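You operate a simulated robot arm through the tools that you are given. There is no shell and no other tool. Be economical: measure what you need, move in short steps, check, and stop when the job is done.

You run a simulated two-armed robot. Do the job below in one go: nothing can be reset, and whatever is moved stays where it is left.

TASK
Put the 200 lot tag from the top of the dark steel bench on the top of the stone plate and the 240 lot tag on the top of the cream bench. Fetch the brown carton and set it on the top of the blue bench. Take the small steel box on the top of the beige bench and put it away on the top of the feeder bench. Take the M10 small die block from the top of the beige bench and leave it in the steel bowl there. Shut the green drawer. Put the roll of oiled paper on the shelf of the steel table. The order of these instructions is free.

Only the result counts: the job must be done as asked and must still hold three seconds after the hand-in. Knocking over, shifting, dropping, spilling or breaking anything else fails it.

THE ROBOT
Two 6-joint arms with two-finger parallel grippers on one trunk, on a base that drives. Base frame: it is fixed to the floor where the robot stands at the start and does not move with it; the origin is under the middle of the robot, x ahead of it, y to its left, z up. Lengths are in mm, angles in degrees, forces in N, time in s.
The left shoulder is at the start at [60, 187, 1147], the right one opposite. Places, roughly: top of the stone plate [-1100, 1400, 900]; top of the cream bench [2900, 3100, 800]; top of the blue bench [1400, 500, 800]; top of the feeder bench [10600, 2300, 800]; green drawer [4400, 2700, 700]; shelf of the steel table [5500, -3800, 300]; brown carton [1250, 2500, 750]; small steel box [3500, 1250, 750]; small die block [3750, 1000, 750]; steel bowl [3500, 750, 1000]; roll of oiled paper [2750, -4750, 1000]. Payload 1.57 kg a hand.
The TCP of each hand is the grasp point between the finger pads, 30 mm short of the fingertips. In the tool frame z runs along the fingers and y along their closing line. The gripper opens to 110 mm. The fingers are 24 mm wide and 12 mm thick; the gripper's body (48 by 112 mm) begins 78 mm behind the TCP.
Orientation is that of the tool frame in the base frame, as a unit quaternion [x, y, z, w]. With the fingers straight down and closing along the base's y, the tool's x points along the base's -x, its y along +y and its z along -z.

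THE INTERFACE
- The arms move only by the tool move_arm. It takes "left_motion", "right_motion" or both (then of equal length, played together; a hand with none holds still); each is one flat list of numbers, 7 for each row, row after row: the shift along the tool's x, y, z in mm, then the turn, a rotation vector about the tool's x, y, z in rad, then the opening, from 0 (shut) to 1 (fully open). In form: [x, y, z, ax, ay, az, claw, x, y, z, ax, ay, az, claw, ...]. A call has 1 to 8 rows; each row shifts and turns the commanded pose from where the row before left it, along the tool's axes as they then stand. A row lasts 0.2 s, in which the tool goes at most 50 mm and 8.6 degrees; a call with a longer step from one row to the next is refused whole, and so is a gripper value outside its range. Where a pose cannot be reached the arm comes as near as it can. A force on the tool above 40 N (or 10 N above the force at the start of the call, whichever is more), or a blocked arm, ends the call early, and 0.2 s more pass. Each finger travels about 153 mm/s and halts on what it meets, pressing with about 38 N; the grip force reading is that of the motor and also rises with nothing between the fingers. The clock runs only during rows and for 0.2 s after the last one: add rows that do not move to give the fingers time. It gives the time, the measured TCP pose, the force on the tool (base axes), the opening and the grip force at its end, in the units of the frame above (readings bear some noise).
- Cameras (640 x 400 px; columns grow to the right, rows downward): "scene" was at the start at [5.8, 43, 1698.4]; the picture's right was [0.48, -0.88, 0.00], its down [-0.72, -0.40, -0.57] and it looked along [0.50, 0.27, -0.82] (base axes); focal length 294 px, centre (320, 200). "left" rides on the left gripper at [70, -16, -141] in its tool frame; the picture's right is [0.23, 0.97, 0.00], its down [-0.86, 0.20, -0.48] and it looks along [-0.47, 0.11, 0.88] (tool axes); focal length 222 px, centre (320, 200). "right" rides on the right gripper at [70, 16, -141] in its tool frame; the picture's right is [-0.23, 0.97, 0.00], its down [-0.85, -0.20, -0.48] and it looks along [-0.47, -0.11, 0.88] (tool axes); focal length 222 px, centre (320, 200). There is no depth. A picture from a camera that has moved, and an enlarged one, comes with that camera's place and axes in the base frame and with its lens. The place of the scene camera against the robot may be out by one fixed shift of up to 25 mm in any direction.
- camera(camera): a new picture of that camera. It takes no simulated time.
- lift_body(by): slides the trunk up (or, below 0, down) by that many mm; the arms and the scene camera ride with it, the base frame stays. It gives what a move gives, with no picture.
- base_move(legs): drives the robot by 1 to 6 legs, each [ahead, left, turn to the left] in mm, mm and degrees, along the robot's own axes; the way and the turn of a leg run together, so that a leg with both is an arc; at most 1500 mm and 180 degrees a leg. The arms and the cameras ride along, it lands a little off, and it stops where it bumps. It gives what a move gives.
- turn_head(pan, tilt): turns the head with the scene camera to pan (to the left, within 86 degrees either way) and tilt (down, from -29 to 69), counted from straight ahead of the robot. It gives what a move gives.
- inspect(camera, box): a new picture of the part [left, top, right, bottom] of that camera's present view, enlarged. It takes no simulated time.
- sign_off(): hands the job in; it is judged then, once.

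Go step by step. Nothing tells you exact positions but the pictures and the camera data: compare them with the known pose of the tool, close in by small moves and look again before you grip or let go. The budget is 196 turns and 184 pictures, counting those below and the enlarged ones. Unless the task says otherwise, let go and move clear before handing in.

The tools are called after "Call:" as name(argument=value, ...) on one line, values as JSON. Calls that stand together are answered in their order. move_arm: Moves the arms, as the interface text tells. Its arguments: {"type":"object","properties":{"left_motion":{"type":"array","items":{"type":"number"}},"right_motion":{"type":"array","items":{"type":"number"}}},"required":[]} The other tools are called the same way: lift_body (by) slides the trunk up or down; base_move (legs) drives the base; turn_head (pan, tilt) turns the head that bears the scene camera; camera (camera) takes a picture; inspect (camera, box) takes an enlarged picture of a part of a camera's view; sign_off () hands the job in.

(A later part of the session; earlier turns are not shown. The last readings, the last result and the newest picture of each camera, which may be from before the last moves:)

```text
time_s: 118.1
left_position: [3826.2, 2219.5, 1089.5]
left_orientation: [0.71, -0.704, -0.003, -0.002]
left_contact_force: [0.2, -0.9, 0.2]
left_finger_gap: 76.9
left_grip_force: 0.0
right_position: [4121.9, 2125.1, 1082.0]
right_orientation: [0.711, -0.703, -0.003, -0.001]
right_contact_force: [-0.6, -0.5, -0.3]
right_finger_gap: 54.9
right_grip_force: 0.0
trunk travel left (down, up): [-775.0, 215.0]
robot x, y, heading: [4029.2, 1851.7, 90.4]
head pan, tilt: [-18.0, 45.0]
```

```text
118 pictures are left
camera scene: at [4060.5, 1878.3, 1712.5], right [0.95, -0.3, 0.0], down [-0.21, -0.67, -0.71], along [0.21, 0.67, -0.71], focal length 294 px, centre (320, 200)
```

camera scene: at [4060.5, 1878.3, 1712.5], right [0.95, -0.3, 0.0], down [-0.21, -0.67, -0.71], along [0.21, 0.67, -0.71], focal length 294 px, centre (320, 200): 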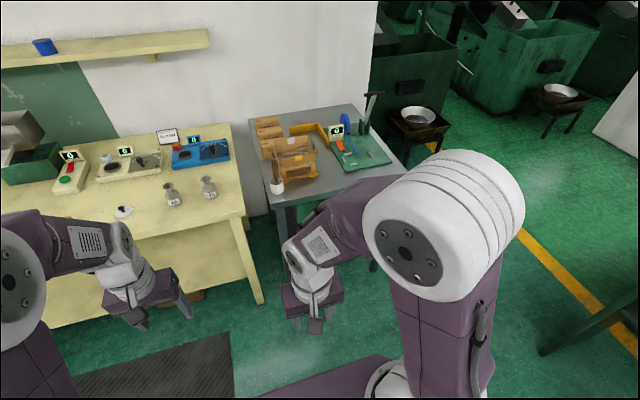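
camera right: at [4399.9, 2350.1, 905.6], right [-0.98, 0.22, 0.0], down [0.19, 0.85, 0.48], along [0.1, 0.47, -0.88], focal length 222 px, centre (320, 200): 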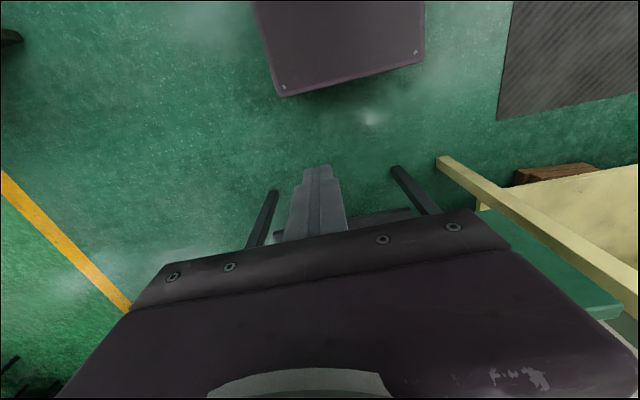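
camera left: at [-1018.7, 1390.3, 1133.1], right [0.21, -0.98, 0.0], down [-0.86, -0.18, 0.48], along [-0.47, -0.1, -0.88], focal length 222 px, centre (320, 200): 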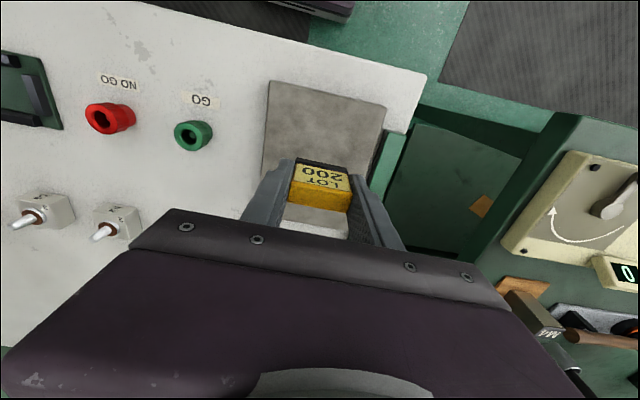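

The arm hides the drawer front from here; I'll check again when I turn. Now I turn towards the beige bench.

Call:
base_move(legs=[[0, -200, 0], [0, 0, 89.5]])

Call:
turn_head(pan=45, tilt=35)

Call:
camera(camera="scene")

Call:
turn_head(pan=-75, tilt=35)

Call:
camera(camera="scene")

```text
time_s: 123.5
left_position: [3863.5, 1656.1, 1090.2]
left_orientation: [1.0, -0.006, -0.002, 0.0]
left_contact_force: [0.4, -0.2, -0.3]
left_finger_gap: 77.1
left_grip_force: 0.1
right_position: [3963.9, 1949.2, 1082.0]
right_orientation: [1.0, -0.005, -0.003, 0.001]
right_contact_force: [1.0, -0.4, -0.2]
right_finger_gap: 55.0
right_grip_force: 0.1
trunk travel left (down, up): [-775.0, 215.0]
robot x, y, heading: [4234.2, 1856.1, 179.4]
head pan, tilt: [-18.0, 45.0]
```

```text
time_s: 124.8
left_position: [3863.6, 1654.1, 1090.1]
left_orientation: [1.0, -0.007, -0.003, -0.001]
left_contact_force: [0.4, 0.0, -0.1]
left_finger_gap: 77.0
left_grip_force: 0.0
right_position: [3964.2, 1949.0, 1080.9]
right_orientation: [1.0, -0.005, -0.003, 0.0]
right_contact_force: [-0.4, -0.1, -0.4]
right_finger_gap: 54.9
right_grip_force: 0.1
trunk travel left (down, up): [-775.0, 215.0]
robot x, y, heading: [4237.1, 1854.7, 179.4]
head pan, tilt: [45.0, 35.0]
```

```text
117 pictures are left
camera scene: at [4234.7, 1800.9, 1727.3], right [-0.7, 0.72, 0.0], down [0.41, 0.4, -0.82], along [-0.59, -0.57, -0.57], focal length 294 px, centre (320, 200)
```

scene: 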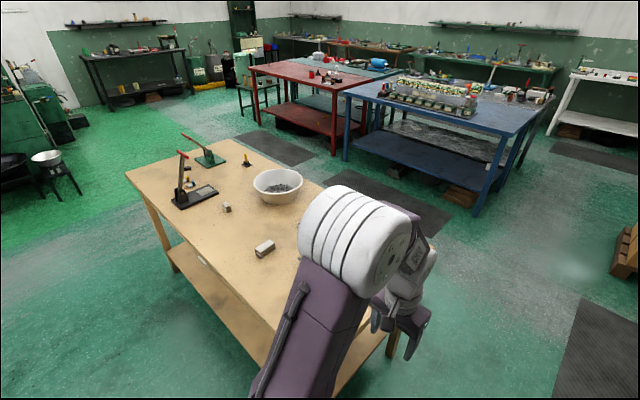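

```text
time_s: 126.8
left_position: [3864.0, 1654.8, 1090.3]
left_orientation: [1.0, -0.006, -0.003, 0.0]
left_contact_force: [0.2, 0.2, 0.2]
left_finger_gap: 77.1
left_grip_force: 0.0
right_position: [3963.8, 1949.2, 1081.7]
right_orientation: [1.0, -0.005, -0.003, 0.002]
right_contact_force: [0.6, 0.1, -0.2]
right_finger_gap: 55.0
right_grip_force: 0.0
trunk travel left (down, up): [-775.0, 215.0]
robot x, y, heading: [4233.6, 1853.9, 179.2]
head pan, tilt: [-75.0, 35.0]
```

```text
116 pictures are left
camera scene: at [4275.8, 1947.8, 1727.3], right [0.97, 0.25, 0.0], down [0.14, -0.56, -0.82], along [-0.2, 0.79, -0.57], focal length 294 px, centre (320, 200)
```

scene: 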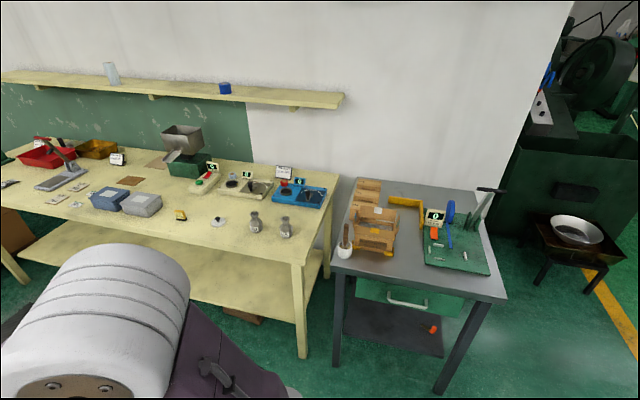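

The drawer is flush-shut and tag 240 stands fine. Now I enlarge the beige bench.

Call:
turn_head(pan=45, tilt=35)

Call:
inspect(camera="scene", box=[120, 120, 340, 280])

```text
time_s: 128.8
left_position: [3863.9, 1655.3, 1089.3]
left_orientation: [1.0, -0.006, -0.002, 0.0]
left_contact_force: [-0.6, 0.3, 0.1]
left_finger_gap: 77.1
left_grip_force: 0.0
right_position: [3963.5, 1949.8, 1082.9]
right_orientation: [1.0, -0.005, -0.002, 0.001]
right_contact_force: [-0.3, 0.0, 0.5]
right_finger_gap: 55.2
right_grip_force: 0.1
trunk travel left (down, up): [-775.0, 215.0]
robot x, y, heading: [4233.5, 1857.4, 179.1]
head pan, tilt: [45.0, 35.0]
```

```text
2.50 times, centred on (230, 200) of scene
camera zoom: at [4234.7, 1800.9, 1727.3], right [-0.7, 0.72, 0.0], down [0.41, 0.4, -0.82], along [-0.59, -0.57, -0.57], focal length 736 px, centre (545, 200)
```

zoom: 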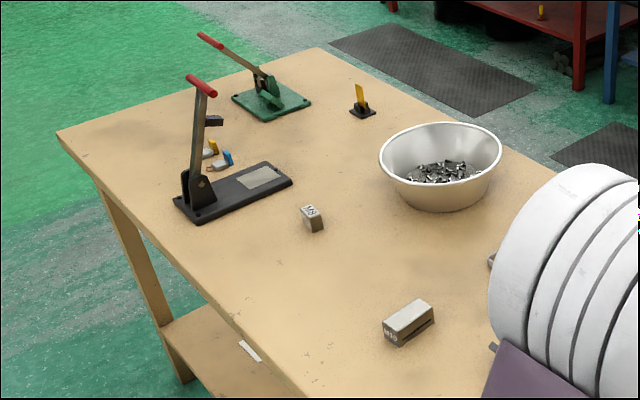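

The larger block at about (3775, 1045) reads like M10; the box is hidden by my arm. I strafe left along the bench edge to reach the block with the left hand.

Call:
base_move(legs=[[-10, 670, 0]])

Call:
turn_head(pan=0, tilt=45)

Call:
camera(camera="scene")

Call:
camera(camera="left")

```text
time_s: 132.5
left_position: [3866.2, 975.8, 1090.0]
left_orientation: [1.0, -0.007, -0.003, 0.0]
left_contact_force: [0.3, -0.7, -0.5]
left_finger_gap: 77.2
left_grip_force: 0.0
right_position: [3966.0, 1269.7, 1081.4]
right_orientation: [1.0, -0.006, -0.003, 0.001]
right_contact_force: [0.4, 0.1, 0.0]
right_finger_gap: 55.0
right_grip_force: 0.1
trunk travel left (down, up): [-775.0, 215.0]
robot x, y, heading: [4240.8, 1171.9, 179.1]
head pan, tilt: [45.0, 35.0]
```

```text
time_s: 133.7
left_position: [3864.8, 975.8, 1090.1]
left_orientation: [1.0, -0.007, -0.002, 0.0]
left_contact_force: [0.1, 0.5, 0.0]
left_finger_gap: 76.8
left_grip_force: 0.1
right_position: [3966.0, 1270.4, 1080.7]
right_orientation: [1.0, -0.006, -0.003, 0.0]
right_contact_force: [-0.1, 0.2, 0.3]
right_finger_gap: 55.0
right_grip_force: 0.0
trunk travel left (down, up): [-775.0, 215.0]
robot x, y, heading: [4238.5, 1177.7, 179.4]
head pan, tilt: [0.0, 45.0]
```

```text
114 pictures are left
camera scene: at [4218.0, 1183.2, 1712.5], right [0.01, 1.0, 0.0], down [0.71, -0.01, -0.71], along [-0.71, 0.01, -0.71], focal length 294 px, centre (320, 200)
```

scene: 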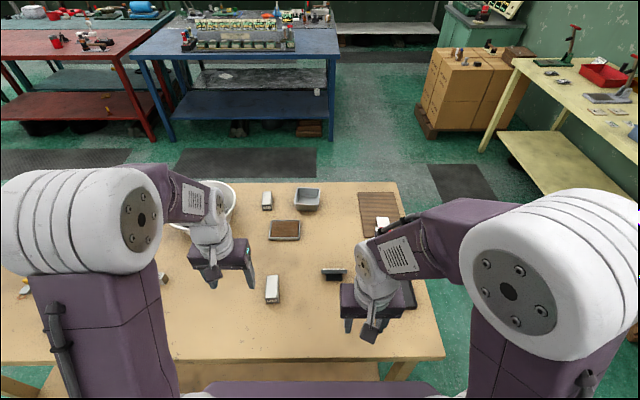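

```text
113 pictures are left
camera left: at [3934.7, 991.0, 1230.3], right [0.21, -0.98, 0.0], down [-0.85, -0.19, 0.48], along [-0.47, -0.1, -0.88], focal length 222 px, centre (320, 200)
```

left: 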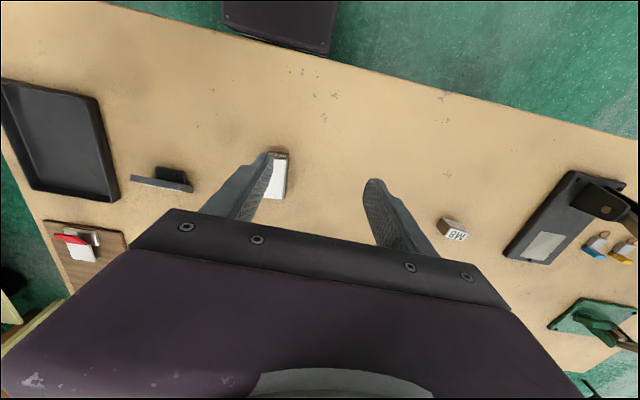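

Several more objects show up: two steel blocks, a tray, a grey box. I enlarge to read the labels.

Call:
inspect(camera="scene", box=[210, 170, 410, 310])

Call:
inspect(camera="left", box=[230, 130, 330, 220])

```text
2.86 times, centred on (310, 240) of scene
camera zoom: at [4218.0, 1183.2, 1712.5], right [0.01, 1.0, 0.0], down [0.71, -0.01, -0.71], along [-0.71, 0.01, -0.71], focal length 841 px, centre (349, 86)
```

zoom: 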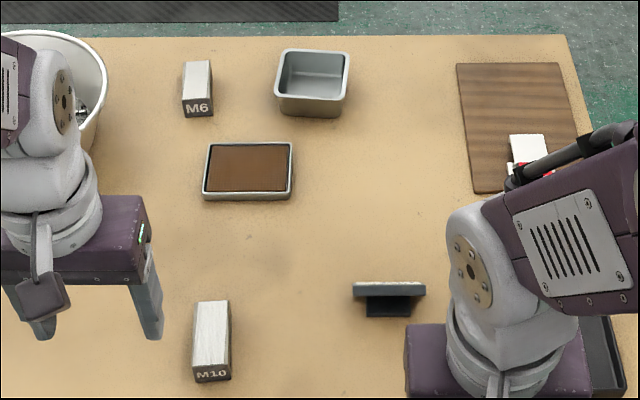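

```text
4.44 times, centred on (280, 175) of left
camera zoom: at [3934.7, 991.0, 1230.3], right [0.21, -0.98, 0.0], down [-0.85, -0.19, 0.48], along [-0.47, -0.1, -0.88], focal length 987 px, centre (498, 311)
```

zoom: 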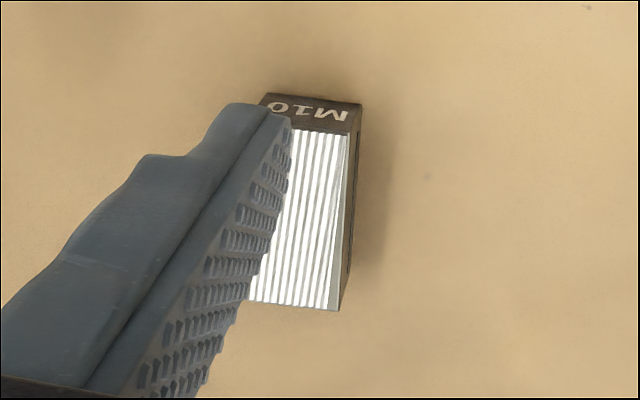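

M10 block confirmed at about (3775, 1036), long side along x. I open the left hand and move above it.

Call:
move_arm(left_motion=[-23, -15, 20, 0, 0, 0, 1, -23, -15, 30, 0, 0, 0, 1, -22, -15, 35, 0, 0, 0, 1, -22, -15, 35, 0, 0, 0, 1])

Call:
camera(camera="left")

```text
time_s: 134.7
left_position: [3773.2, 1036.1, 969.6]
left_orientation: [1.0, -0.006, -0.003, 0.0]
left_contact_force: [-0.1, 0.0, 0.3]
left_finger_gap: 109.9
left_grip_force: 0.1
right_position: [3964.3, 1270.3, 1080.8]
right_orientation: [1.0, -0.006, -0.002, 0.0]
right_contact_force: [-0.8, 0.2, -0.5]
right_finger_gap: 54.8
right_grip_force: 0.1
trunk travel left (down, up): [-775.0, 215.0]
robot x, y, heading: [4234.4, 1171.6, 179.5]
head pan, tilt: [0.0, 45.0]
```

```text
110 pictures are left
camera left: at [3842.3, 1051.8, 1109.8], right [0.21, -0.98, 0.0], down [-0.86, -0.19, 0.48], along [-0.47, -0.1, -0.88], focal length 222 px, centre (320, 200)
```

left: 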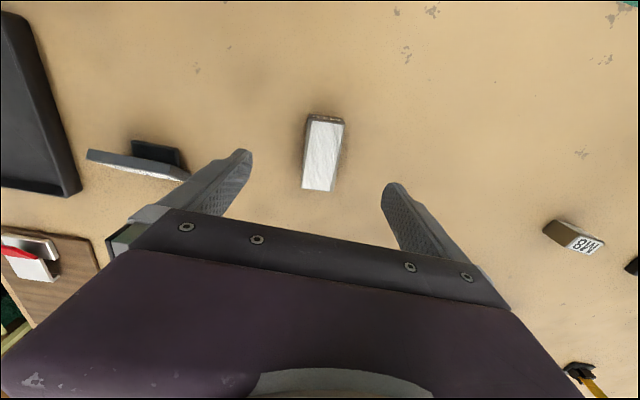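

Aligned. I descend to z≈893 and grip.

Call:
move_arm(left_motion=[0, 0, 35, 0, 0, 0, 1, 0, 0, 30, 0, 0, 0, 1, 0, 0, 11, 0, 0, 0, 1, 0, 0, 0, 0, 0, 0, 0.5, 0, 0, 0, 0, 0, 0, 0, 0, 0, 0, 0, 0, 0, 0, 0, 0, 0, 0, 0, 0, 0])

Call:
camera(camera="left")

```text
time_s: 136.2
left_position: [3774.1, 1037.2, 893.3]
left_orientation: [1.0, -0.007, -0.004, -0.001]
left_contact_force: [0.3, -0.9, 1.4]
left_finger_gap: 37.6
left_grip_force: 38.4
right_position: [3966.4, 1269.6, 1081.3]
right_orientation: [1.0, -0.006, -0.003, 0.0]
right_contact_force: [0.6, -0.4, 0.0]
right_finger_gap: 54.7
right_grip_force: 0.0
trunk travel left (down, up): [-775.0, 215.0]
robot x, y, heading: [4239.2, 1171.0, 179.4]
head pan, tilt: [0.0, 45.0]
```

```text
109 pictures are left
camera left: at [3844.2, 1051.7, 1034.0], right [0.21, -0.98, 0.0], down [-0.85, -0.19, 0.48], along [-0.47, -0.1, -0.88], focal length 222 px, centre (320, 200)
```

left: 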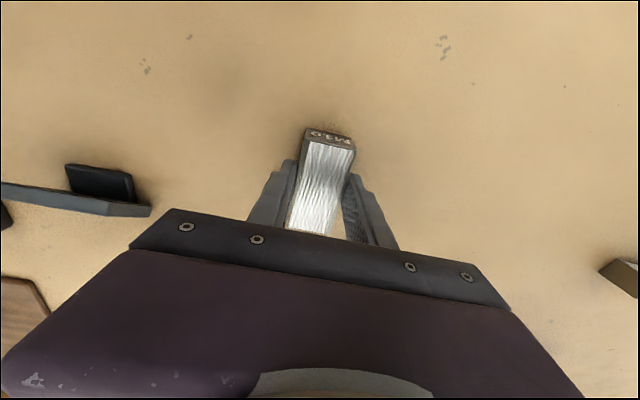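

Gripped. I lift and pull in, then check it is held.

Call:
move_arm(left_motion=[0, 0, -30, 0, 0, 0, 0, 0, 0, -45, 0, 0, 0, 0, 0, 0, -50, 0, 0, 0, 0, 0, 0, -50, 0, 0, 0, 0, 30, 0, -40, 0, 0, 0, 0, 45, 0, 0, 0, 0, 0, 0, 45, 0, 0, 0, 0, 0, 0, 0, 0, 0, 0, 0, 0, 0])

Call:
camera(camera="left")

```text
time_s: 138.1
left_position: [3895.1, 1036.1, 1109.0]
left_orientation: [1.0, -0.006, -0.003, 0.0]
left_contact_force: [-0.2, 0.0, -8.0]
left_finger_gap: 37.7
left_grip_force: 38.1
right_position: [3964.1, 1269.8, 1080.0]
right_orientation: [1.0, -0.006, -0.001, 0.001]
right_contact_force: [-0.5, -0.4, -0.5]
right_finger_gap: 55.1
right_grip_force: 0.1
trunk travel left (down, up): [-775.0, 215.0]
robot x, y, heading: [4232.4, 1168.9, 179.4]
head pan, tilt: [0.0, 45.0]
```

```text
108 pictures are left
camera left: at [3965.3, 1050.6, 1249.3], right [0.21, -0.98, 0.0], down [-0.86, -0.19, 0.48], along [-0.47, -0.1, -0.88], focal length 222 px, centre (320, 200)
```

left: 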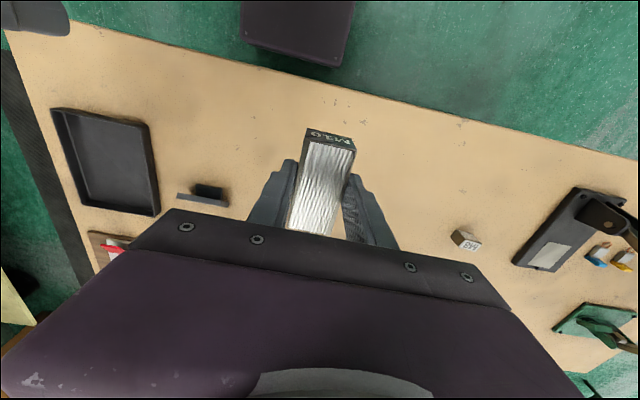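

The block (0.8 kg) is held. I drive around the north end of the beige bench to its west side, in front of the bowl.

Call:
base_move(legs=[[0, -790, 0], [1385, 0, 0], [0, 0, -179.4], [0, -1340, 0]])

Call:
camera(camera="scene")

```text
time_s: 162.5
left_position: [3182.7, 776.8, 1109.1]
left_orientation: [0.003, 1.0, 0.0, 0.003]
left_contact_force: [1.2, 0.4, -8.5]
left_finger_gap: 37.6
left_grip_force: 38.0
right_position: [3116.0, 543.1, 1080.8]
right_orientation: [0.002, 1.0, 0.001, 0.003]
right_contact_force: [-0.6, 0.6, 0.0]
right_finger_gap: 55.0
right_grip_force: 0.1
trunk travel left (down, up): [-775.0, 215.0]
robot x, y, heading: [2842.4, 636.8, -0.5]
head pan, tilt: [0.0, 45.0]
```

```text
107 pictures are left
camera scene: at [2868.7, 645.1, 1712.4], right [-0.01, -1.0, 0.0], down [-0.71, 0.0, -0.71], along [0.71, 0.0, -0.71], focal length 294 px, centre (320, 200)
```

scene: 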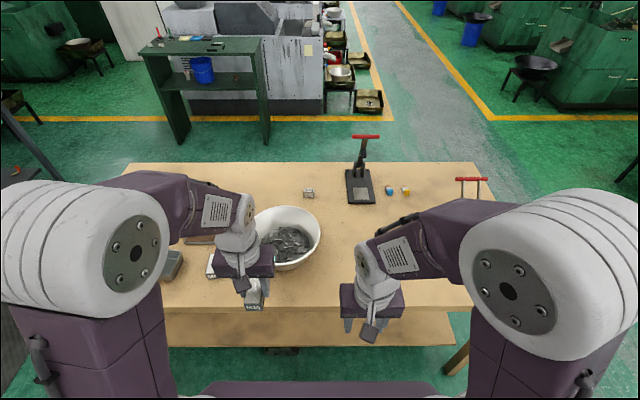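

The bowl is centred near (3452, 748). I move ahead 115 mm to bring it into reach.

Call:
base_move(legs=[[115, 0, 0]])

Call:
move_arm(left_motion=[-35, -5, 0, 0, 0, 0, 0, -35, -5, 0, 0, 0, 0, 0, -35, -5, 0, 0, 0, 0, 0])

Call:
camera(camera="left")

Call:
camera(camera="scene")

```text
time_s: 163.7
left_position: [3293.6, 776.0, 1110.2]
left_orientation: [0.003, 1.0, 0.0, 0.004]
left_contact_force: [0.3, -0.4, -7.4]
left_finger_gap: 37.8
left_grip_force: 38.2
right_position: [3227.6, 541.8, 1081.5]
right_orientation: [0.003, 1.0, 0.0, 0.003]
right_contact_force: [1.6, 0.1, 0.4]
right_finger_gap: 55.2
right_grip_force: 0.0
trunk travel left (down, up): [-775.0, 215.0]
robot x, y, heading: [2957.1, 631.6, -0.2]
head pan, tilt: [0.0, 45.0]
```

```text
time_s: 164.5
left_position: [3400.4, 762.1, 1109.0]
left_orientation: [0.004, 1.0, 0.0, 0.0]
left_contact_force: [0.7, -1.0, -8.1]
left_finger_gap: 37.8
left_grip_force: 38.0
right_position: [3230.5, 541.3, 1080.4]
right_orientation: [0.003, 1.0, 0.001, 0.002]
right_contact_force: [-1.1, -0.3, 0.4]
right_finger_gap: 54.7
right_grip_force: 0.0
trunk travel left (down, up): [-775.0, 215.0]
robot x, y, heading: [2958.8, 633.2, -0.6]
head pan, tilt: [0.0, 45.0]
```

```text
106 pictures are left
camera left: at [3330.3, 746.0, 1249.2], right [-0.22, 0.98, 0.0], down [0.86, 0.19, 0.48], along [0.47, 0.11, -0.88], focal length 222 px, centre (320, 200)
```

left: 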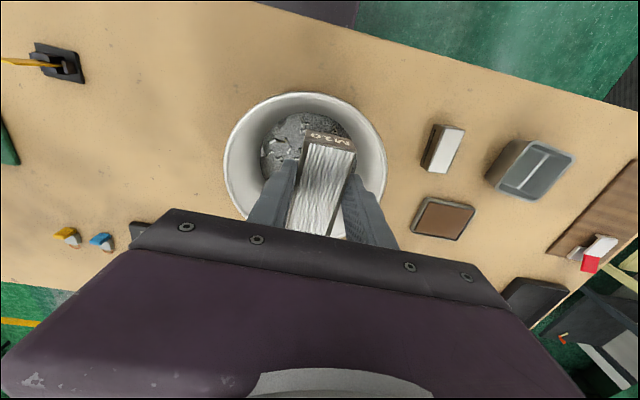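

```text
105 pictures are left
camera scene: at [2984.8, 643.5, 1712.4], right [-0.01, -1.0, 0.0], down [-0.71, 0.0, -0.71], along [0.71, 0.0, -0.71], focal length 294 px, centre (320, 200)
```

scene: 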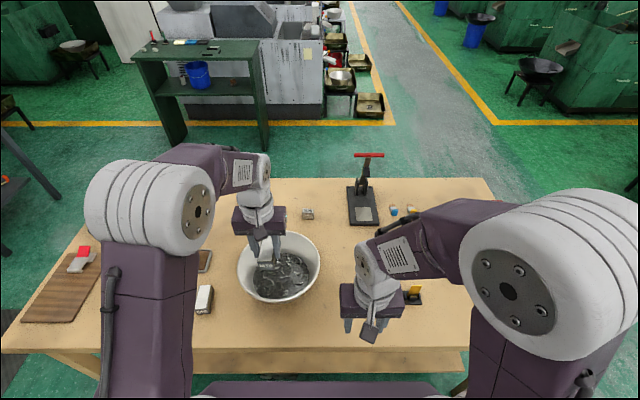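

Bowl centre is about (3427, 749). I centre and lower to about z=975, then look.

Call:
move_arm(left_motion=[-13, -6, 20, 0, 0, 0, 0, -13, -6, 30, 0, 0, 0, 0, 0, 0, 45, 0, 0, 0, 0, 0, 0, 40, 0, 0, 0, 0])

Call:
camera(camera="left")

Call:
inspect(camera="scene", box=[200, 190, 360, 310])

```text
time_s: 165.5
left_position: [3428.5, 750.1, 973.5]
left_orientation: [0.003, 1.0, 0.0, 0.001]
left_contact_force: [-0.2, 0.0, -8.0]
left_finger_gap: 37.8
left_grip_force: 38.2
right_position: [3230.4, 541.6, 1081.8]
right_orientation: [0.003, 1.0, 0.001, 0.002]
right_contact_force: [0.3, 0.0, 0.9]
right_finger_gap: 54.9
right_grip_force: 0.1
trunk travel left (down, up): [-775.0, 215.0]
robot x, y, heading: [2958.4, 639.2, -0.5]
head pan, tilt: [0.0, 45.0]
```

```text
104 pictures are left
camera left: at [3356.9, 734.1, 1114.6], right [-0.22, 0.98, 0.0], down [0.85, 0.19, 0.48], along [0.47, 0.1, -0.88], focal length 222 px, centre (320, 200)
```

left: 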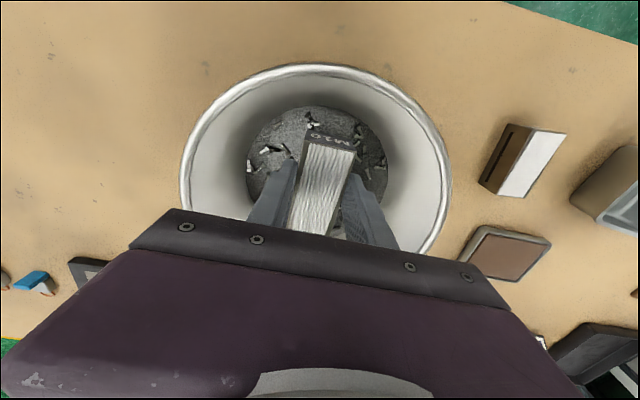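

```text
3.33 times, centred on (280, 250) of scene
camera zoom: at [2983.3, 644.0, 1712.5], right [-0.01, -1.0, 0.0], down [-0.71, 0.0, -0.71], along [0.71, 0.0, -0.71], focal length 981 px, centre (453, 33)
```

zoom: 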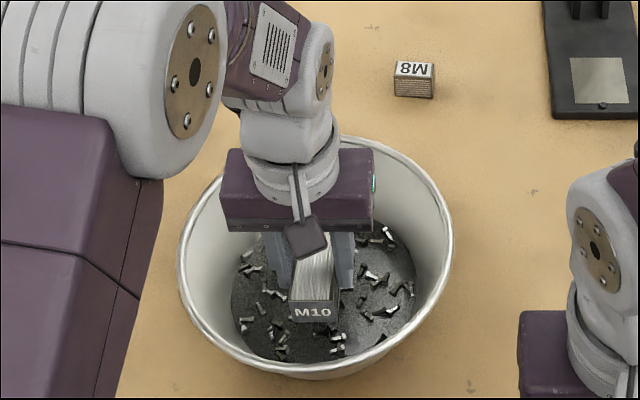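

Well inside the bowl. I lower in small steps until it touches the contents.

Call:
move_arm(left_motion=[0, 0, 12, 0, 0, 0, 0, 0, 0, 10, 0, 0, 0, 0, 0, 0, 5, 0, 0, 0, 0, 0, 0, 4, 0, 0, 0, 0, 0, 0, 3, 0, 0, 0, 0, 0, 0, 3, 0, 0, 0, 0])

Call:
camera(camera="left")

Call:
inspect(camera="scene", box=[200, 190, 360, 310])

```text
time_s: 166.9
left_position: [3428.7, 748.7, 936.4]
left_orientation: [0.003, 1.0, 0.0, 0.003]
left_contact_force: [0.8, 0.5, -8.4]
left_finger_gap: 37.4
left_grip_force: 37.9
right_position: [3228.9, 542.4, 1081.2]
right_orientation: [0.002, 1.0, 0.001, 0.003]
right_contact_force: [0.5, 0.1, -0.5]
right_finger_gap: 54.9
right_grip_force: 0.1
trunk travel left (down, up): [-775.0, 215.0]
robot x, y, heading: [2956.7, 637.8, -0.3]
head pan, tilt: [0.0, 45.0]
```

```text
102 pictures are left
camera left: at [3356.2, 732.4, 1077.4], right [-0.22, 0.98, 0.0], down [0.85, 0.19, 0.48], along [0.47, 0.1, -0.88], focal length 222 px, centre (320, 200)
```

left: 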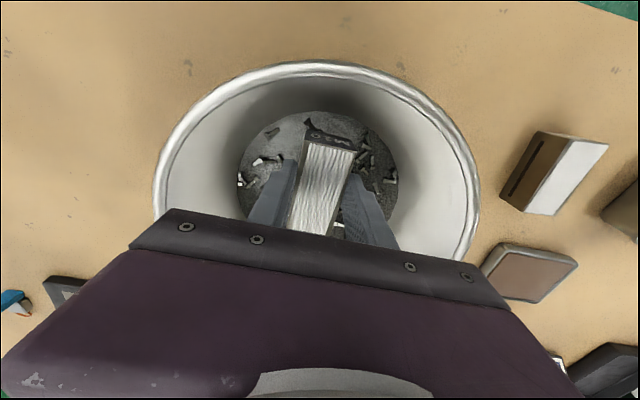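

```text
3.33 times, centred on (280, 250) of scene
camera zoom: at [2981.9, 643.7, 1712.5], right [-0.01, -1.0, 0.0], down [-0.71, 0.0, -0.71], along [0.71, 0.0, -0.71], focal length 981 px, centre (453, 33)
```

zoom: 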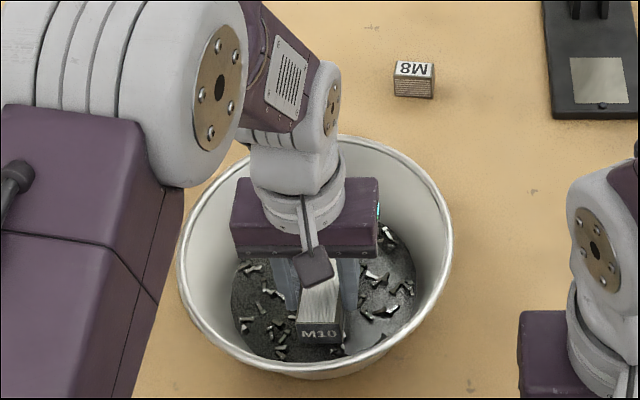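

No contact yet; I continue down.

Call:
move_arm(left_motion=[0, 0, 4, 0, 0, 0, 0, 0, 0, 4, 0, 0, 0, 0, 0, 0, 3, 0, 0, 0, 0, 0, 0, 3, 0, 0, 0, 0, 0, 0, 3, 0, 0, 0, 0, 0, 0, 3, 0, 0, 0, 0, 0, 0, 3, 0, 0, 0, 0])

Call:
inspect(camera="scene", box=[200, 190, 360, 310])

```text
time_s: 168.5
left_position: [3428.3, 749.0, 913.6]
left_orientation: [0.003, 1.0, 0.0, 0.002]
left_contact_force: [0.5, 0.8, -7.3]
left_finger_gap: 37.6
left_grip_force: 37.8
right_position: [3228.4, 542.1, 1081.1]
right_orientation: [0.003, 1.0, 0.0, 0.002]
right_contact_force: [0.4, 1.1, 0.0]
right_finger_gap: 54.9
right_grip_force: 0.0
trunk travel left (down, up): [-775.0, 215.0]
robot x, y, heading: [2951.6, 636.5, -0.3]
head pan, tilt: [0.0, 45.0]
```

```text
3.33 times, centred on (280, 250) of scene
camera zoom: at [2982.0, 643.7, 1712.4], right [-0.01, -1.0, 0.0], down [-0.71, 0.0, -0.71], along [0.71, 0.0, -0.71], focal length 981 px, centre (453, 33)
```

zoom: 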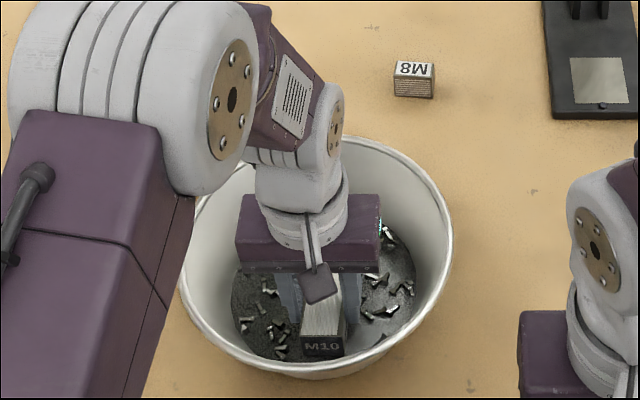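

Still free; a few more millimetres.

Call:
move_arm(left_motion=[0, 0, 3, 0, 0, 0, 0, 0, 0, 3, 0, 0, 0, 0, 0, 0, 2, 0, 0, 0, 0, 0, 0, 2, 0, 0, 0, 0, 0, 0, 2, 0, 0, 0, 0, 0, 0, 2, 0, 0, 0, 0, 0, 0, 2, 0, 0, 0, 0])

```text
time_s: 170.1
left_position: [3428.2, 748.9, 898.2]
left_orientation: [0.004, 1.0, 0.0, 0.002]
left_contact_force: [0.3, -0.2, -7.9]
left_finger_gap: 37.6
left_grip_force: 37.7
right_position: [3228.6, 542.3, 1082.0]
right_orientation: [0.003, 1.0, 0.001, 0.003]
right_contact_force: [0.4, 0.5, -0.1]
right_finger_gap: 55.2
right_grip_force: 0.0
trunk travel left (down, up): [-775.0, 215.0]
robot x, y, heading: [2955.7, 635.8, -0.5]
head pan, tilt: [0.0, 45.0]
```

The block is within millimetres of the bowl floor. I ease down 3 mm more and open a little.

Call:
move_arm(left_motion=[0, 0, 1.5, 0, 0, 0, 0, 0, 0, 1.5, 0, 0, 0, 0, 0, 0, 0, 0, 0, 0, 0, 0, 0, 0, 0, 0, 0, 0.5, 0, 0, 0, 0, 0, 0, 0.6, 0, 0, 0, 0, 0, 0, 0.6])

Call:
camera(camera="left")

```text
time_s: 171.5
left_position: [3426.7, 748.9, 896.1]
left_orientation: [0.003, 1.0, 0.0, 0.003]
left_contact_force: [0.2, -0.2, 0.3]
left_finger_gap: 66.0
left_grip_force: 0.1
right_position: [3228.1, 541.5, 1082.2]
right_orientation: [0.003, 1.0, 0.001, 0.002]
right_contact_force: [-0.3, 0.1, 0.4]
right_finger_gap: 54.9
right_grip_force: 0.0
trunk travel left (down, up): [-775.0, 215.0]
robot x, y, heading: [2956.5, 638.8, -0.5]
head pan, tilt: [0.0, 45.0]
```

```text
99 pictures are left
camera left: at [3355.8, 732.7, 1036.0], right [-0.22, 0.98, 0.0], down [0.85, 0.19, 0.48], along [0.47, 0.1, -0.88], focal length 222 px, centre (320, 200)
```

left: 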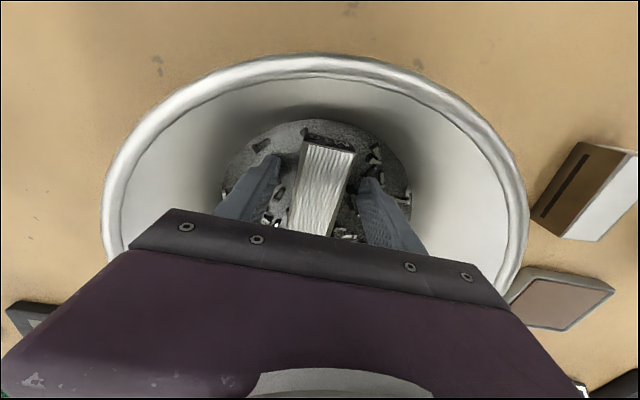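

The M10 block lies in the bowl. I lift straight out and strafe left to the steel box.

Call:
move_arm(left_motion=[0, 0, -30, 0, 0, 0, 0.6, 0, 0, -50, 0, 0, 0, 0.6, 0, 0, -50, 0, 0, 0, 0.6, 0, 0, -50, 0, 0, 0, 0.6, 0, 0, -40, 0, 0, 0, 1])

Call:
base_move(legs=[[0, 390, 0]])

Call:
camera(camera="left")

Call:
inspect(camera="scene", box=[160, 180, 400, 330])

```text
time_s: 172.7
left_position: [3424.4, 751.2, 1117.4]
left_orientation: [0.004, 1.0, -0.001, 0.002]
left_contact_force: [0.2, -0.5, 0.3]
left_finger_gap: 109.9
left_grip_force: 0.0
right_position: [3226.5, 539.8, 1080.4]
right_orientation: [0.003, 1.0, 0.001, 0.003]
right_contact_force: [-0.1, 0.1, -0.6]
right_finger_gap: 54.8
right_grip_force: 0.0
trunk travel left (down, up): [-775.0, 215.0]
robot x, y, heading: [2956.1, 635.4, -0.3]
head pan, tilt: [0.0, 45.0]
```

```text
time_s: 175.1
left_position: [3429.5, 1139.9, 1116.9]
left_orientation: [0.005, 1.0, 0.0, 0.002]
left_contact_force: [-0.5, -0.4, -0.7]
left_finger_gap: 110.2
left_grip_force: 0.2
right_position: [3231.7, 931.2, 1082.1]
right_orientation: [0.003, 1.0, 0.001, 0.003]
right_contact_force: [-0.2, 0.2, 0.8]
right_finger_gap: 54.9
right_grip_force: 0.1
trunk travel left (down, up): [-775.0, 215.0]
robot x, y, heading: [2959.3, 1029.9, -0.5]
head pan, tilt: [0.0, 45.0]
```

```text
98 pictures are left
camera left: at [3357.0, 1124.3, 1258.0], right [-0.22, 0.98, 0.0], down [0.85, 0.19, 0.48], along [0.47, 0.1, -0.88], focal length 222 px, centre (320, 200)
```

left: 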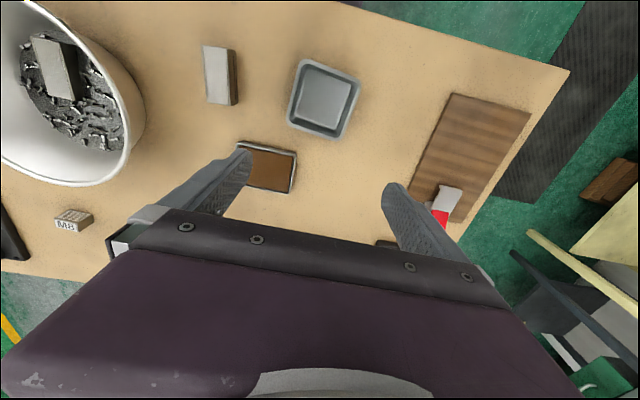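

```text
2.67 times, centred on (280, 255) of scene
camera zoom: at [2983.4, 1032.8, 1712.5], right [-0.01, -1.0, 0.0], down [-0.71, 0.01, -0.71], along [0.71, -0.01, -0.71], focal length 785 px, centre (427, 53)
```

zoom: 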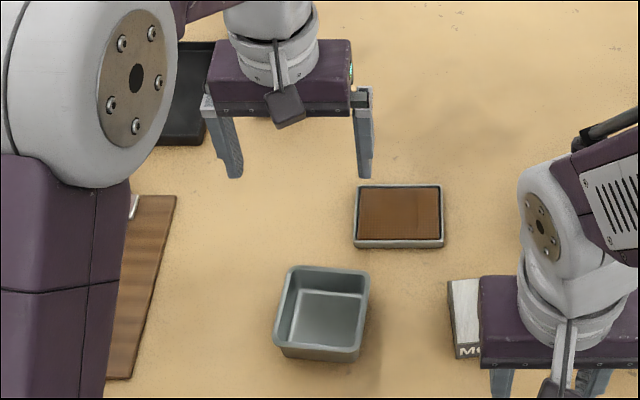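

The open steel tin is about 82×80 mm, centred near (3386, 1134), turned about -8°. I align the left hand over it with the jaws fully open.

Call:
move_arm(left_motion=[22, -3, 10, 0, 0, 0, 1, 22, -3, 35, 0, 0, 0, 1, 0, 0, 35, 0, 0, 0, 1, 0, 0, 35, 0, 0, 0.145, 1])

Call:
camera(camera="left")

Call:
inspect(camera="scene", box=[180, 200, 360, 330])

```text
time_s: 176.1
left_position: [3385.6, 1135.7, 1001.9]
left_orientation: [0.078, 0.997, 0.0, 0.002]
left_contact_force: [0.4, -0.5, -0.8]
left_finger_gap: 110.1
left_grip_force: 0.0
right_position: [3232.1, 931.2, 1082.1]
right_orientation: [0.003, 1.0, 0.001, 0.002]
right_contact_force: [0.2, -0.2, 0.3]
right_finger_gap: 55.3
right_grip_force: 0.0
trunk travel left (down, up): [-775.0, 215.0]
robot x, y, heading: [2957.3, 1027.0, -0.7]
head pan, tilt: [0.0, 45.0]
```

```text
96 pictures are left
camera left: at [3313.3, 1130.1, 1143.1], right [-0.07, 1.0, 0.0], down [0.87, 0.06, 0.48], along [0.48, 0.04, -0.88], focal length 222 px, centre (320, 200)
```

left: 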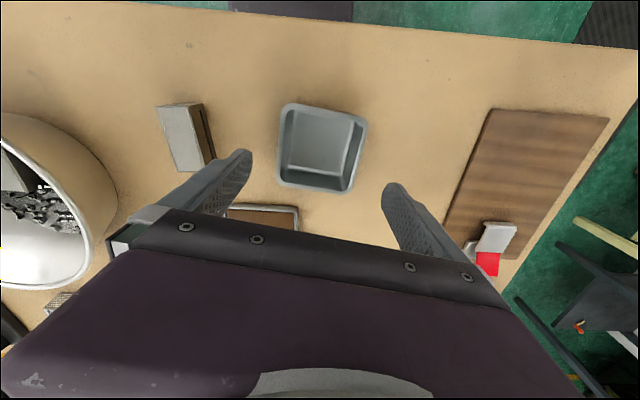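

```text
3.08 times, centred on (270, 265) of scene
camera zoom: at [2984.4, 1033.9, 1712.5], right [-0.01, -1.0, 0.0], down [-0.71, 0.01, -0.71], along [0.71, -0.01, -0.71], focal length 905 px, centre (474, 0)
```

zoom: 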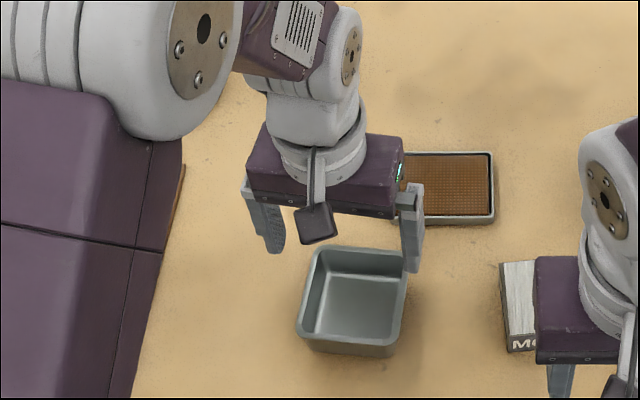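

Aligned in yaw and centre. I descend to z≈945 and check clearance on both sides.

Call:
move_arm(left_motion=[2, 0, 28, 0, 0, 0, 1, 2, 0, 28, 0, 0, 0, 1])

Call:
camera(camera="left")

Call:
inspect(camera="scene", box=[180, 200, 360, 330])

```text
time_s: 176.7
left_position: [3383.0, 1136.0, 945.9]
left_orientation: [0.078, 0.997, 0.0, 0.003]
left_contact_force: [-0.6, 0.4, -0.6]
left_finger_gap: 109.9
left_grip_force: 0.1
right_position: [3231.1, 932.0, 1082.5]
right_orientation: [0.003, 1.0, 0.002, 0.003]
right_contact_force: [0.6, -0.1, 0.8]
right_finger_gap: 54.9
right_grip_force: 0.1
trunk travel left (down, up): [-775.0, 215.0]
robot x, y, heading: [2956.6, 1031.3, -0.6]
head pan, tilt: [0.0, 45.0]
```

```text
94 pictures are left
camera left: at [3309.9, 1131.2, 1085.9], right [-0.07, 1.0, 0.0], down [0.87, 0.07, 0.48], along [0.48, 0.04, -0.88], focal length 222 px, centre (320, 200)
```

left: 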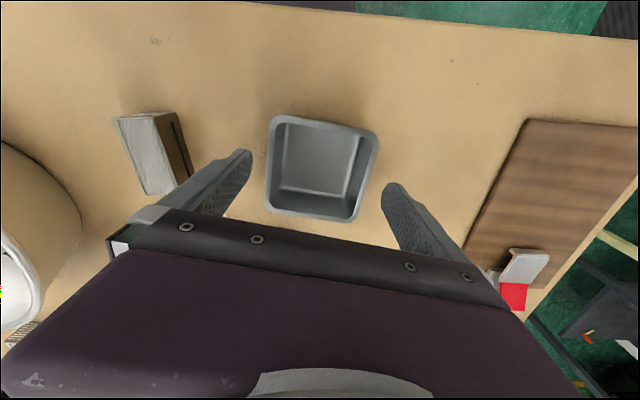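

```text
3.08 times, centred on (270, 265) of scene
camera zoom: at [2984.7, 1034.2, 1712.5], right [-0.01, -1.0, 0.0], down [-0.71, 0.01, -0.71], along [0.71, -0.01, -0.71], focal length 905 px, centre (474, 0)
```

zoom: 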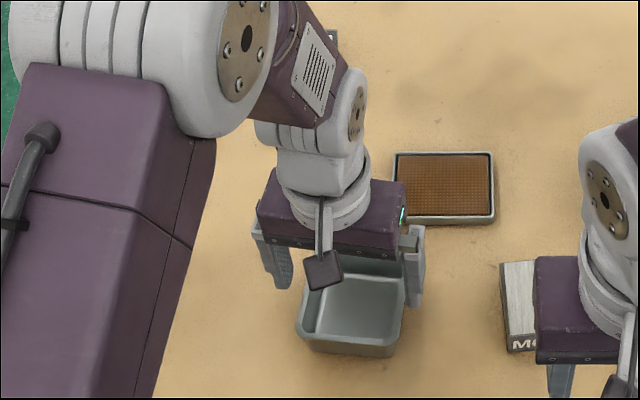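

Clearance on both sides is fine. I descend to z≈896 and close.

Call:
move_arm(left_motion=[0, 0, 20, 0, 0, 0, 1, 0, 0, 20, 0, 0, 0, 1, 0, 0, 9, 0, 0, 0, 1, 0, 0, 0, 0, 0, 0, 0.7, 0, 0, 0, 0, 0, 0, 0.4, 0, 0, 0, 0, 0, 0, 0.4])

Call:
camera(camera="left")

```text
time_s: 178.1
left_position: [3381.7, 1134.4, 898.8]
left_orientation: [0.078, 0.997, 0.0, 0.002]
left_contact_force: [0.5, -0.5, -0.3]
left_finger_gap: 90.1
left_grip_force: 38.4
right_position: [3231.0, 930.7, 1082.0]
right_orientation: [0.003, 1.0, 0.001, 0.002]
right_contact_force: [-0.1, 0.4, -0.1]
right_finger_gap: 54.8
right_grip_force: 0.1
trunk travel left (down, up): [-775.0, 215.0]
robot x, y, heading: [2959.0, 1027.2, -0.7]
head pan, tilt: [0.0, 45.0]
```

```text
92 pictures are left
camera left: at [3308.5, 1130.0, 1039.0], right [-0.07, 1.0, 0.0], down [0.87, 0.07, 0.48], along [0.48, 0.04, -0.88], focal length 222 px, centre (320, 200)
```

left: 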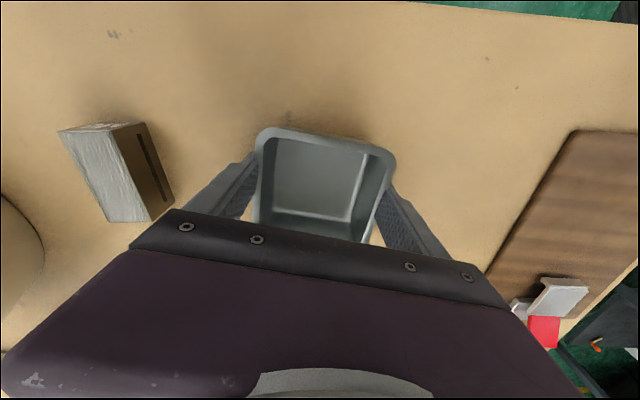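

The box is gripped (90 mm). I lift it a bit and check.

Call:
move_arm(left_motion=[0, 0, -10, 0, 0, 0, 0.4, 0, 0, -20, 0, 0, 0, 0.4, 0, 0, -30, 0, 0, 0, 0.4, 0, 0, -40, 0, 0, 0, 0.4, 0, 0, -40, 0, 0, 0, 0.4, 0, 0, -40, 0, 0, 0, 0.4, 30, 0, -20, 0, 0, 0, 0.4, 40, 0, 0, 0, 0, 0, 0.4])

Call:
camera(camera="left")

Call:
camera(camera="scene")

```text
time_s: 179.9
left_position: [3309.4, 1148.4, 1098.1]
left_orientation: [0.077, 0.997, 0.0, 0.003]
left_contact_force: [0.5, 0.2, -2.3]
left_finger_gap: 89.7
left_grip_force: 37.7
right_position: [3229.5, 932.8, 1081.7]
right_orientation: [0.004, 1.0, 0.001, 0.004]
right_contact_force: [0.1, 0.2, 0.3]
right_finger_gap: 55.1
right_grip_force: 0.1
trunk travel left (down, up): [-775.0, 215.0]
robot x, y, heading: [2960.3, 1024.3, -0.9]
head pan, tilt: [0.0, 45.0]
```

```text
91 pictures are left
camera left: at [3237.5, 1143.4, 1239.2], right [-0.07, 1.0, 0.0], down [0.87, 0.07, 0.48], along [0.48, 0.04, -0.87], focal length 222 px, centre (320, 200)
```

left: 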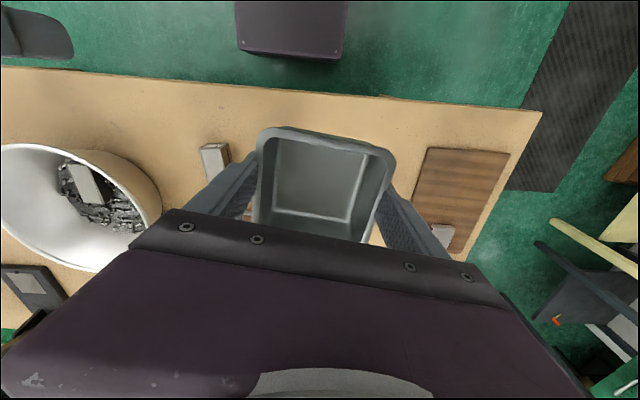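

```text
90 pictures are left
camera scene: at [2981.1, 1034.9, 1712.5], right [-0.01, -1.0, 0.0], down [-0.71, 0.01, -0.71], along [0.71, -0.01, -0.71], focal length 294 px, centre (320, 200)
```

scene: 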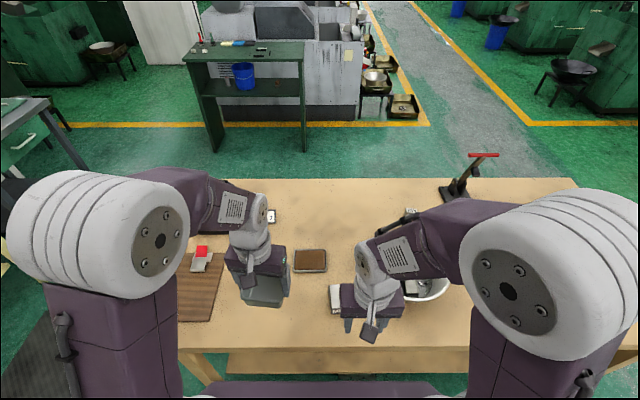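

The box (0.2 kg) is held. I back out and drive to x≈4700 north of the beige bench, then look east for the feeder bench.

Call:
base_move(legs=[[-250, 0, 0], [0, 900, 0.7], [1500, 0, 0], [450, 0, 0]])

Call:
turn_head(pan=-15, tilt=12)

Call:
camera(camera="scene")

```text
time_s: 195.4
left_position: [4994.6, 2134.3, 1098.5]
left_orientation: [0.047, 0.999, 0.0, 0.002]
left_contact_force: [0.6, 0.1, -2.9]
left_finger_gap: 89.3
left_grip_force: 38.3
right_position: [4926.8, 1913.6, 1081.4]
right_orientation: [-0.027, 1.0, 0.001, 0.004]
right_contact_force: [-0.2, 0.2, -0.1]
right_finger_gap: 55.0
right_grip_force: 0.1
trunk travel left (down, up): [-775.0, 215.0]
robot x, y, heading: [4653.9, 1990.3, 2.9]
head pan, tilt: [0.0, 45.0]
```

```text
time_s: 196.4
left_position: [4996.7, 2133.5, 1098.0]
left_orientation: [0.048, 0.999, 0.0, 0.003]
left_contact_force: [-0.5, -0.8, -1.5]
left_finger_gap: 89.2
left_grip_force: 37.7
right_position: [4926.3, 1912.3, 1081.2]
right_orientation: [-0.026, 1.0, 0.001, 0.003]
right_contact_force: [0.1, -0.5, 0.2]
right_finger_gap: 55.1
right_grip_force: 0.0
trunk travel left (down, up): [-775.0, 215.0]
robot x, y, heading: [4649.2, 1991.8, 2.8]
head pan, tilt: [-15.0, 12.0]
```

```text
89 pictures are left
camera scene: at [4684.7, 1976.7, 1764.1], right [-0.21, -0.98, 0.0], down [-0.2, 0.04, -0.98], along [0.96, -0.2, -0.21], focal length 294 px, centre (320, 200)
```

scene: 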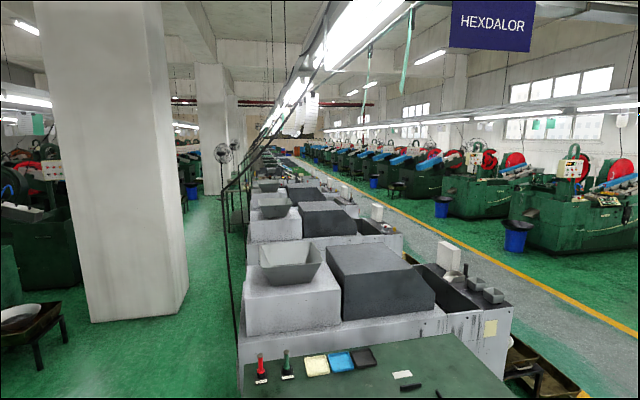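

There is a lane north of the grey machines. I enlarge the distance to find the feeder bench.

Call:
inspect(camera="scene", box=[170, 130, 430, 290])

```text
2.46 times, centred on (300, 210) of scene
camera zoom: at [4684.7, 1976.7, 1764.1], right [-0.21, -0.98, 0.0], down [-0.2, 0.04, -0.98], along [0.96, -0.2, -0.21], focal length 724 px, centre (369, 175)
```

zoom: 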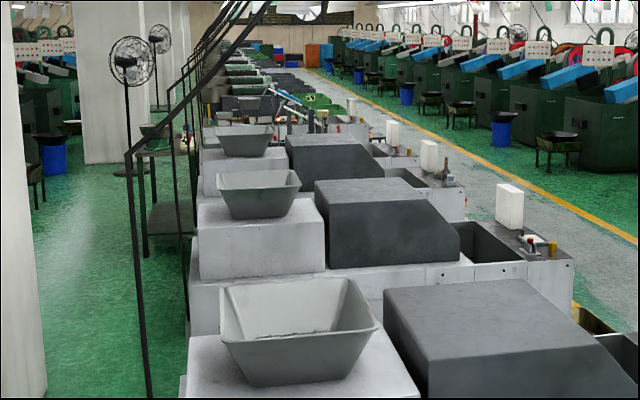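

A dark table appears around x≈9850–10600, y≈2300 past a frame of posts. I move closer along y≈2450 to see the passage.

Call:
base_move(legs=[[250, 0, -2.8], [500, 450, 0], [1100, 0, 0]])

Call:
turn_head(pan=0, tilt=15)

Call:
camera(camera="scene")

```text
time_s: 200.4
left_position: [5529.2, 2322.7, 1100.4]
left_orientation: [0.183, 0.983, 0.001, 0.005]
left_contact_force: [0.4, -0.3, -1.5]
left_finger_gap: 89.0
left_grip_force: 37.5
right_position: [5402.7, 2129.6, 1082.1]
right_orientation: [0.108, 0.994, 0.001, 0.004]
right_contact_force: [0.0, 0.0, -0.4]
right_finger_gap: 55.0
right_grip_force: 0.1
trunk travel left (down, up): [-775.0, 215.0]
robot x, y, heading: [5161.0, 2280.7, -12.4]
head pan, tilt: [-15.0, 12.0]
stopped in leg 2: the robot was blocked; the commanded pose is now the measured one
```

```text
time_s: 201.2
left_position: [5537.0, 2328.9, 1096.8]
left_orientation: [0.183, 0.983, -0.002, 0.002]
left_contact_force: [0.3, 0.0, -2.5]
left_finger_gap: 88.9
left_grip_force: 37.6
right_position: [5410.1, 2134.7, 1081.3]
right_orientation: [0.109, 0.994, -0.001, 0.001]
right_contact_force: [-0.5, 0.8, -0.4]
right_finger_gap: 55.1
right_grip_force: 0.2
trunk travel left (down, up): [-775.0, 215.0]
robot x, y, heading: [5161.7, 2285.1, -12.4]
head pan, tilt: [0.0, 15.0]
```

```text
87 pictures are left
camera scene: at [5201.8, 2286.6, 1759.2], right [-0.22, -0.98, 0.0], down [-0.26, 0.05, -0.97], along [0.94, -0.21, -0.26], focal length 294 px, centre (320, 200)
```

scene: 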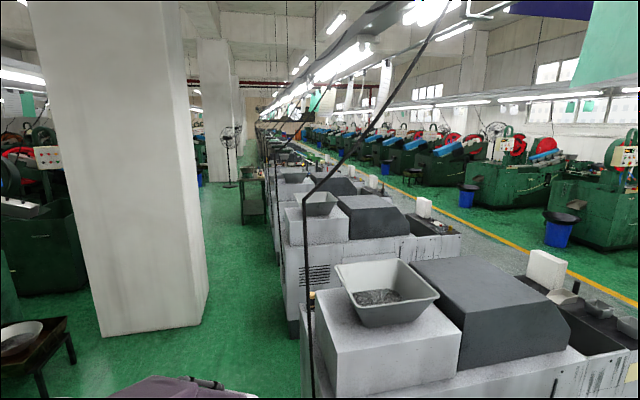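

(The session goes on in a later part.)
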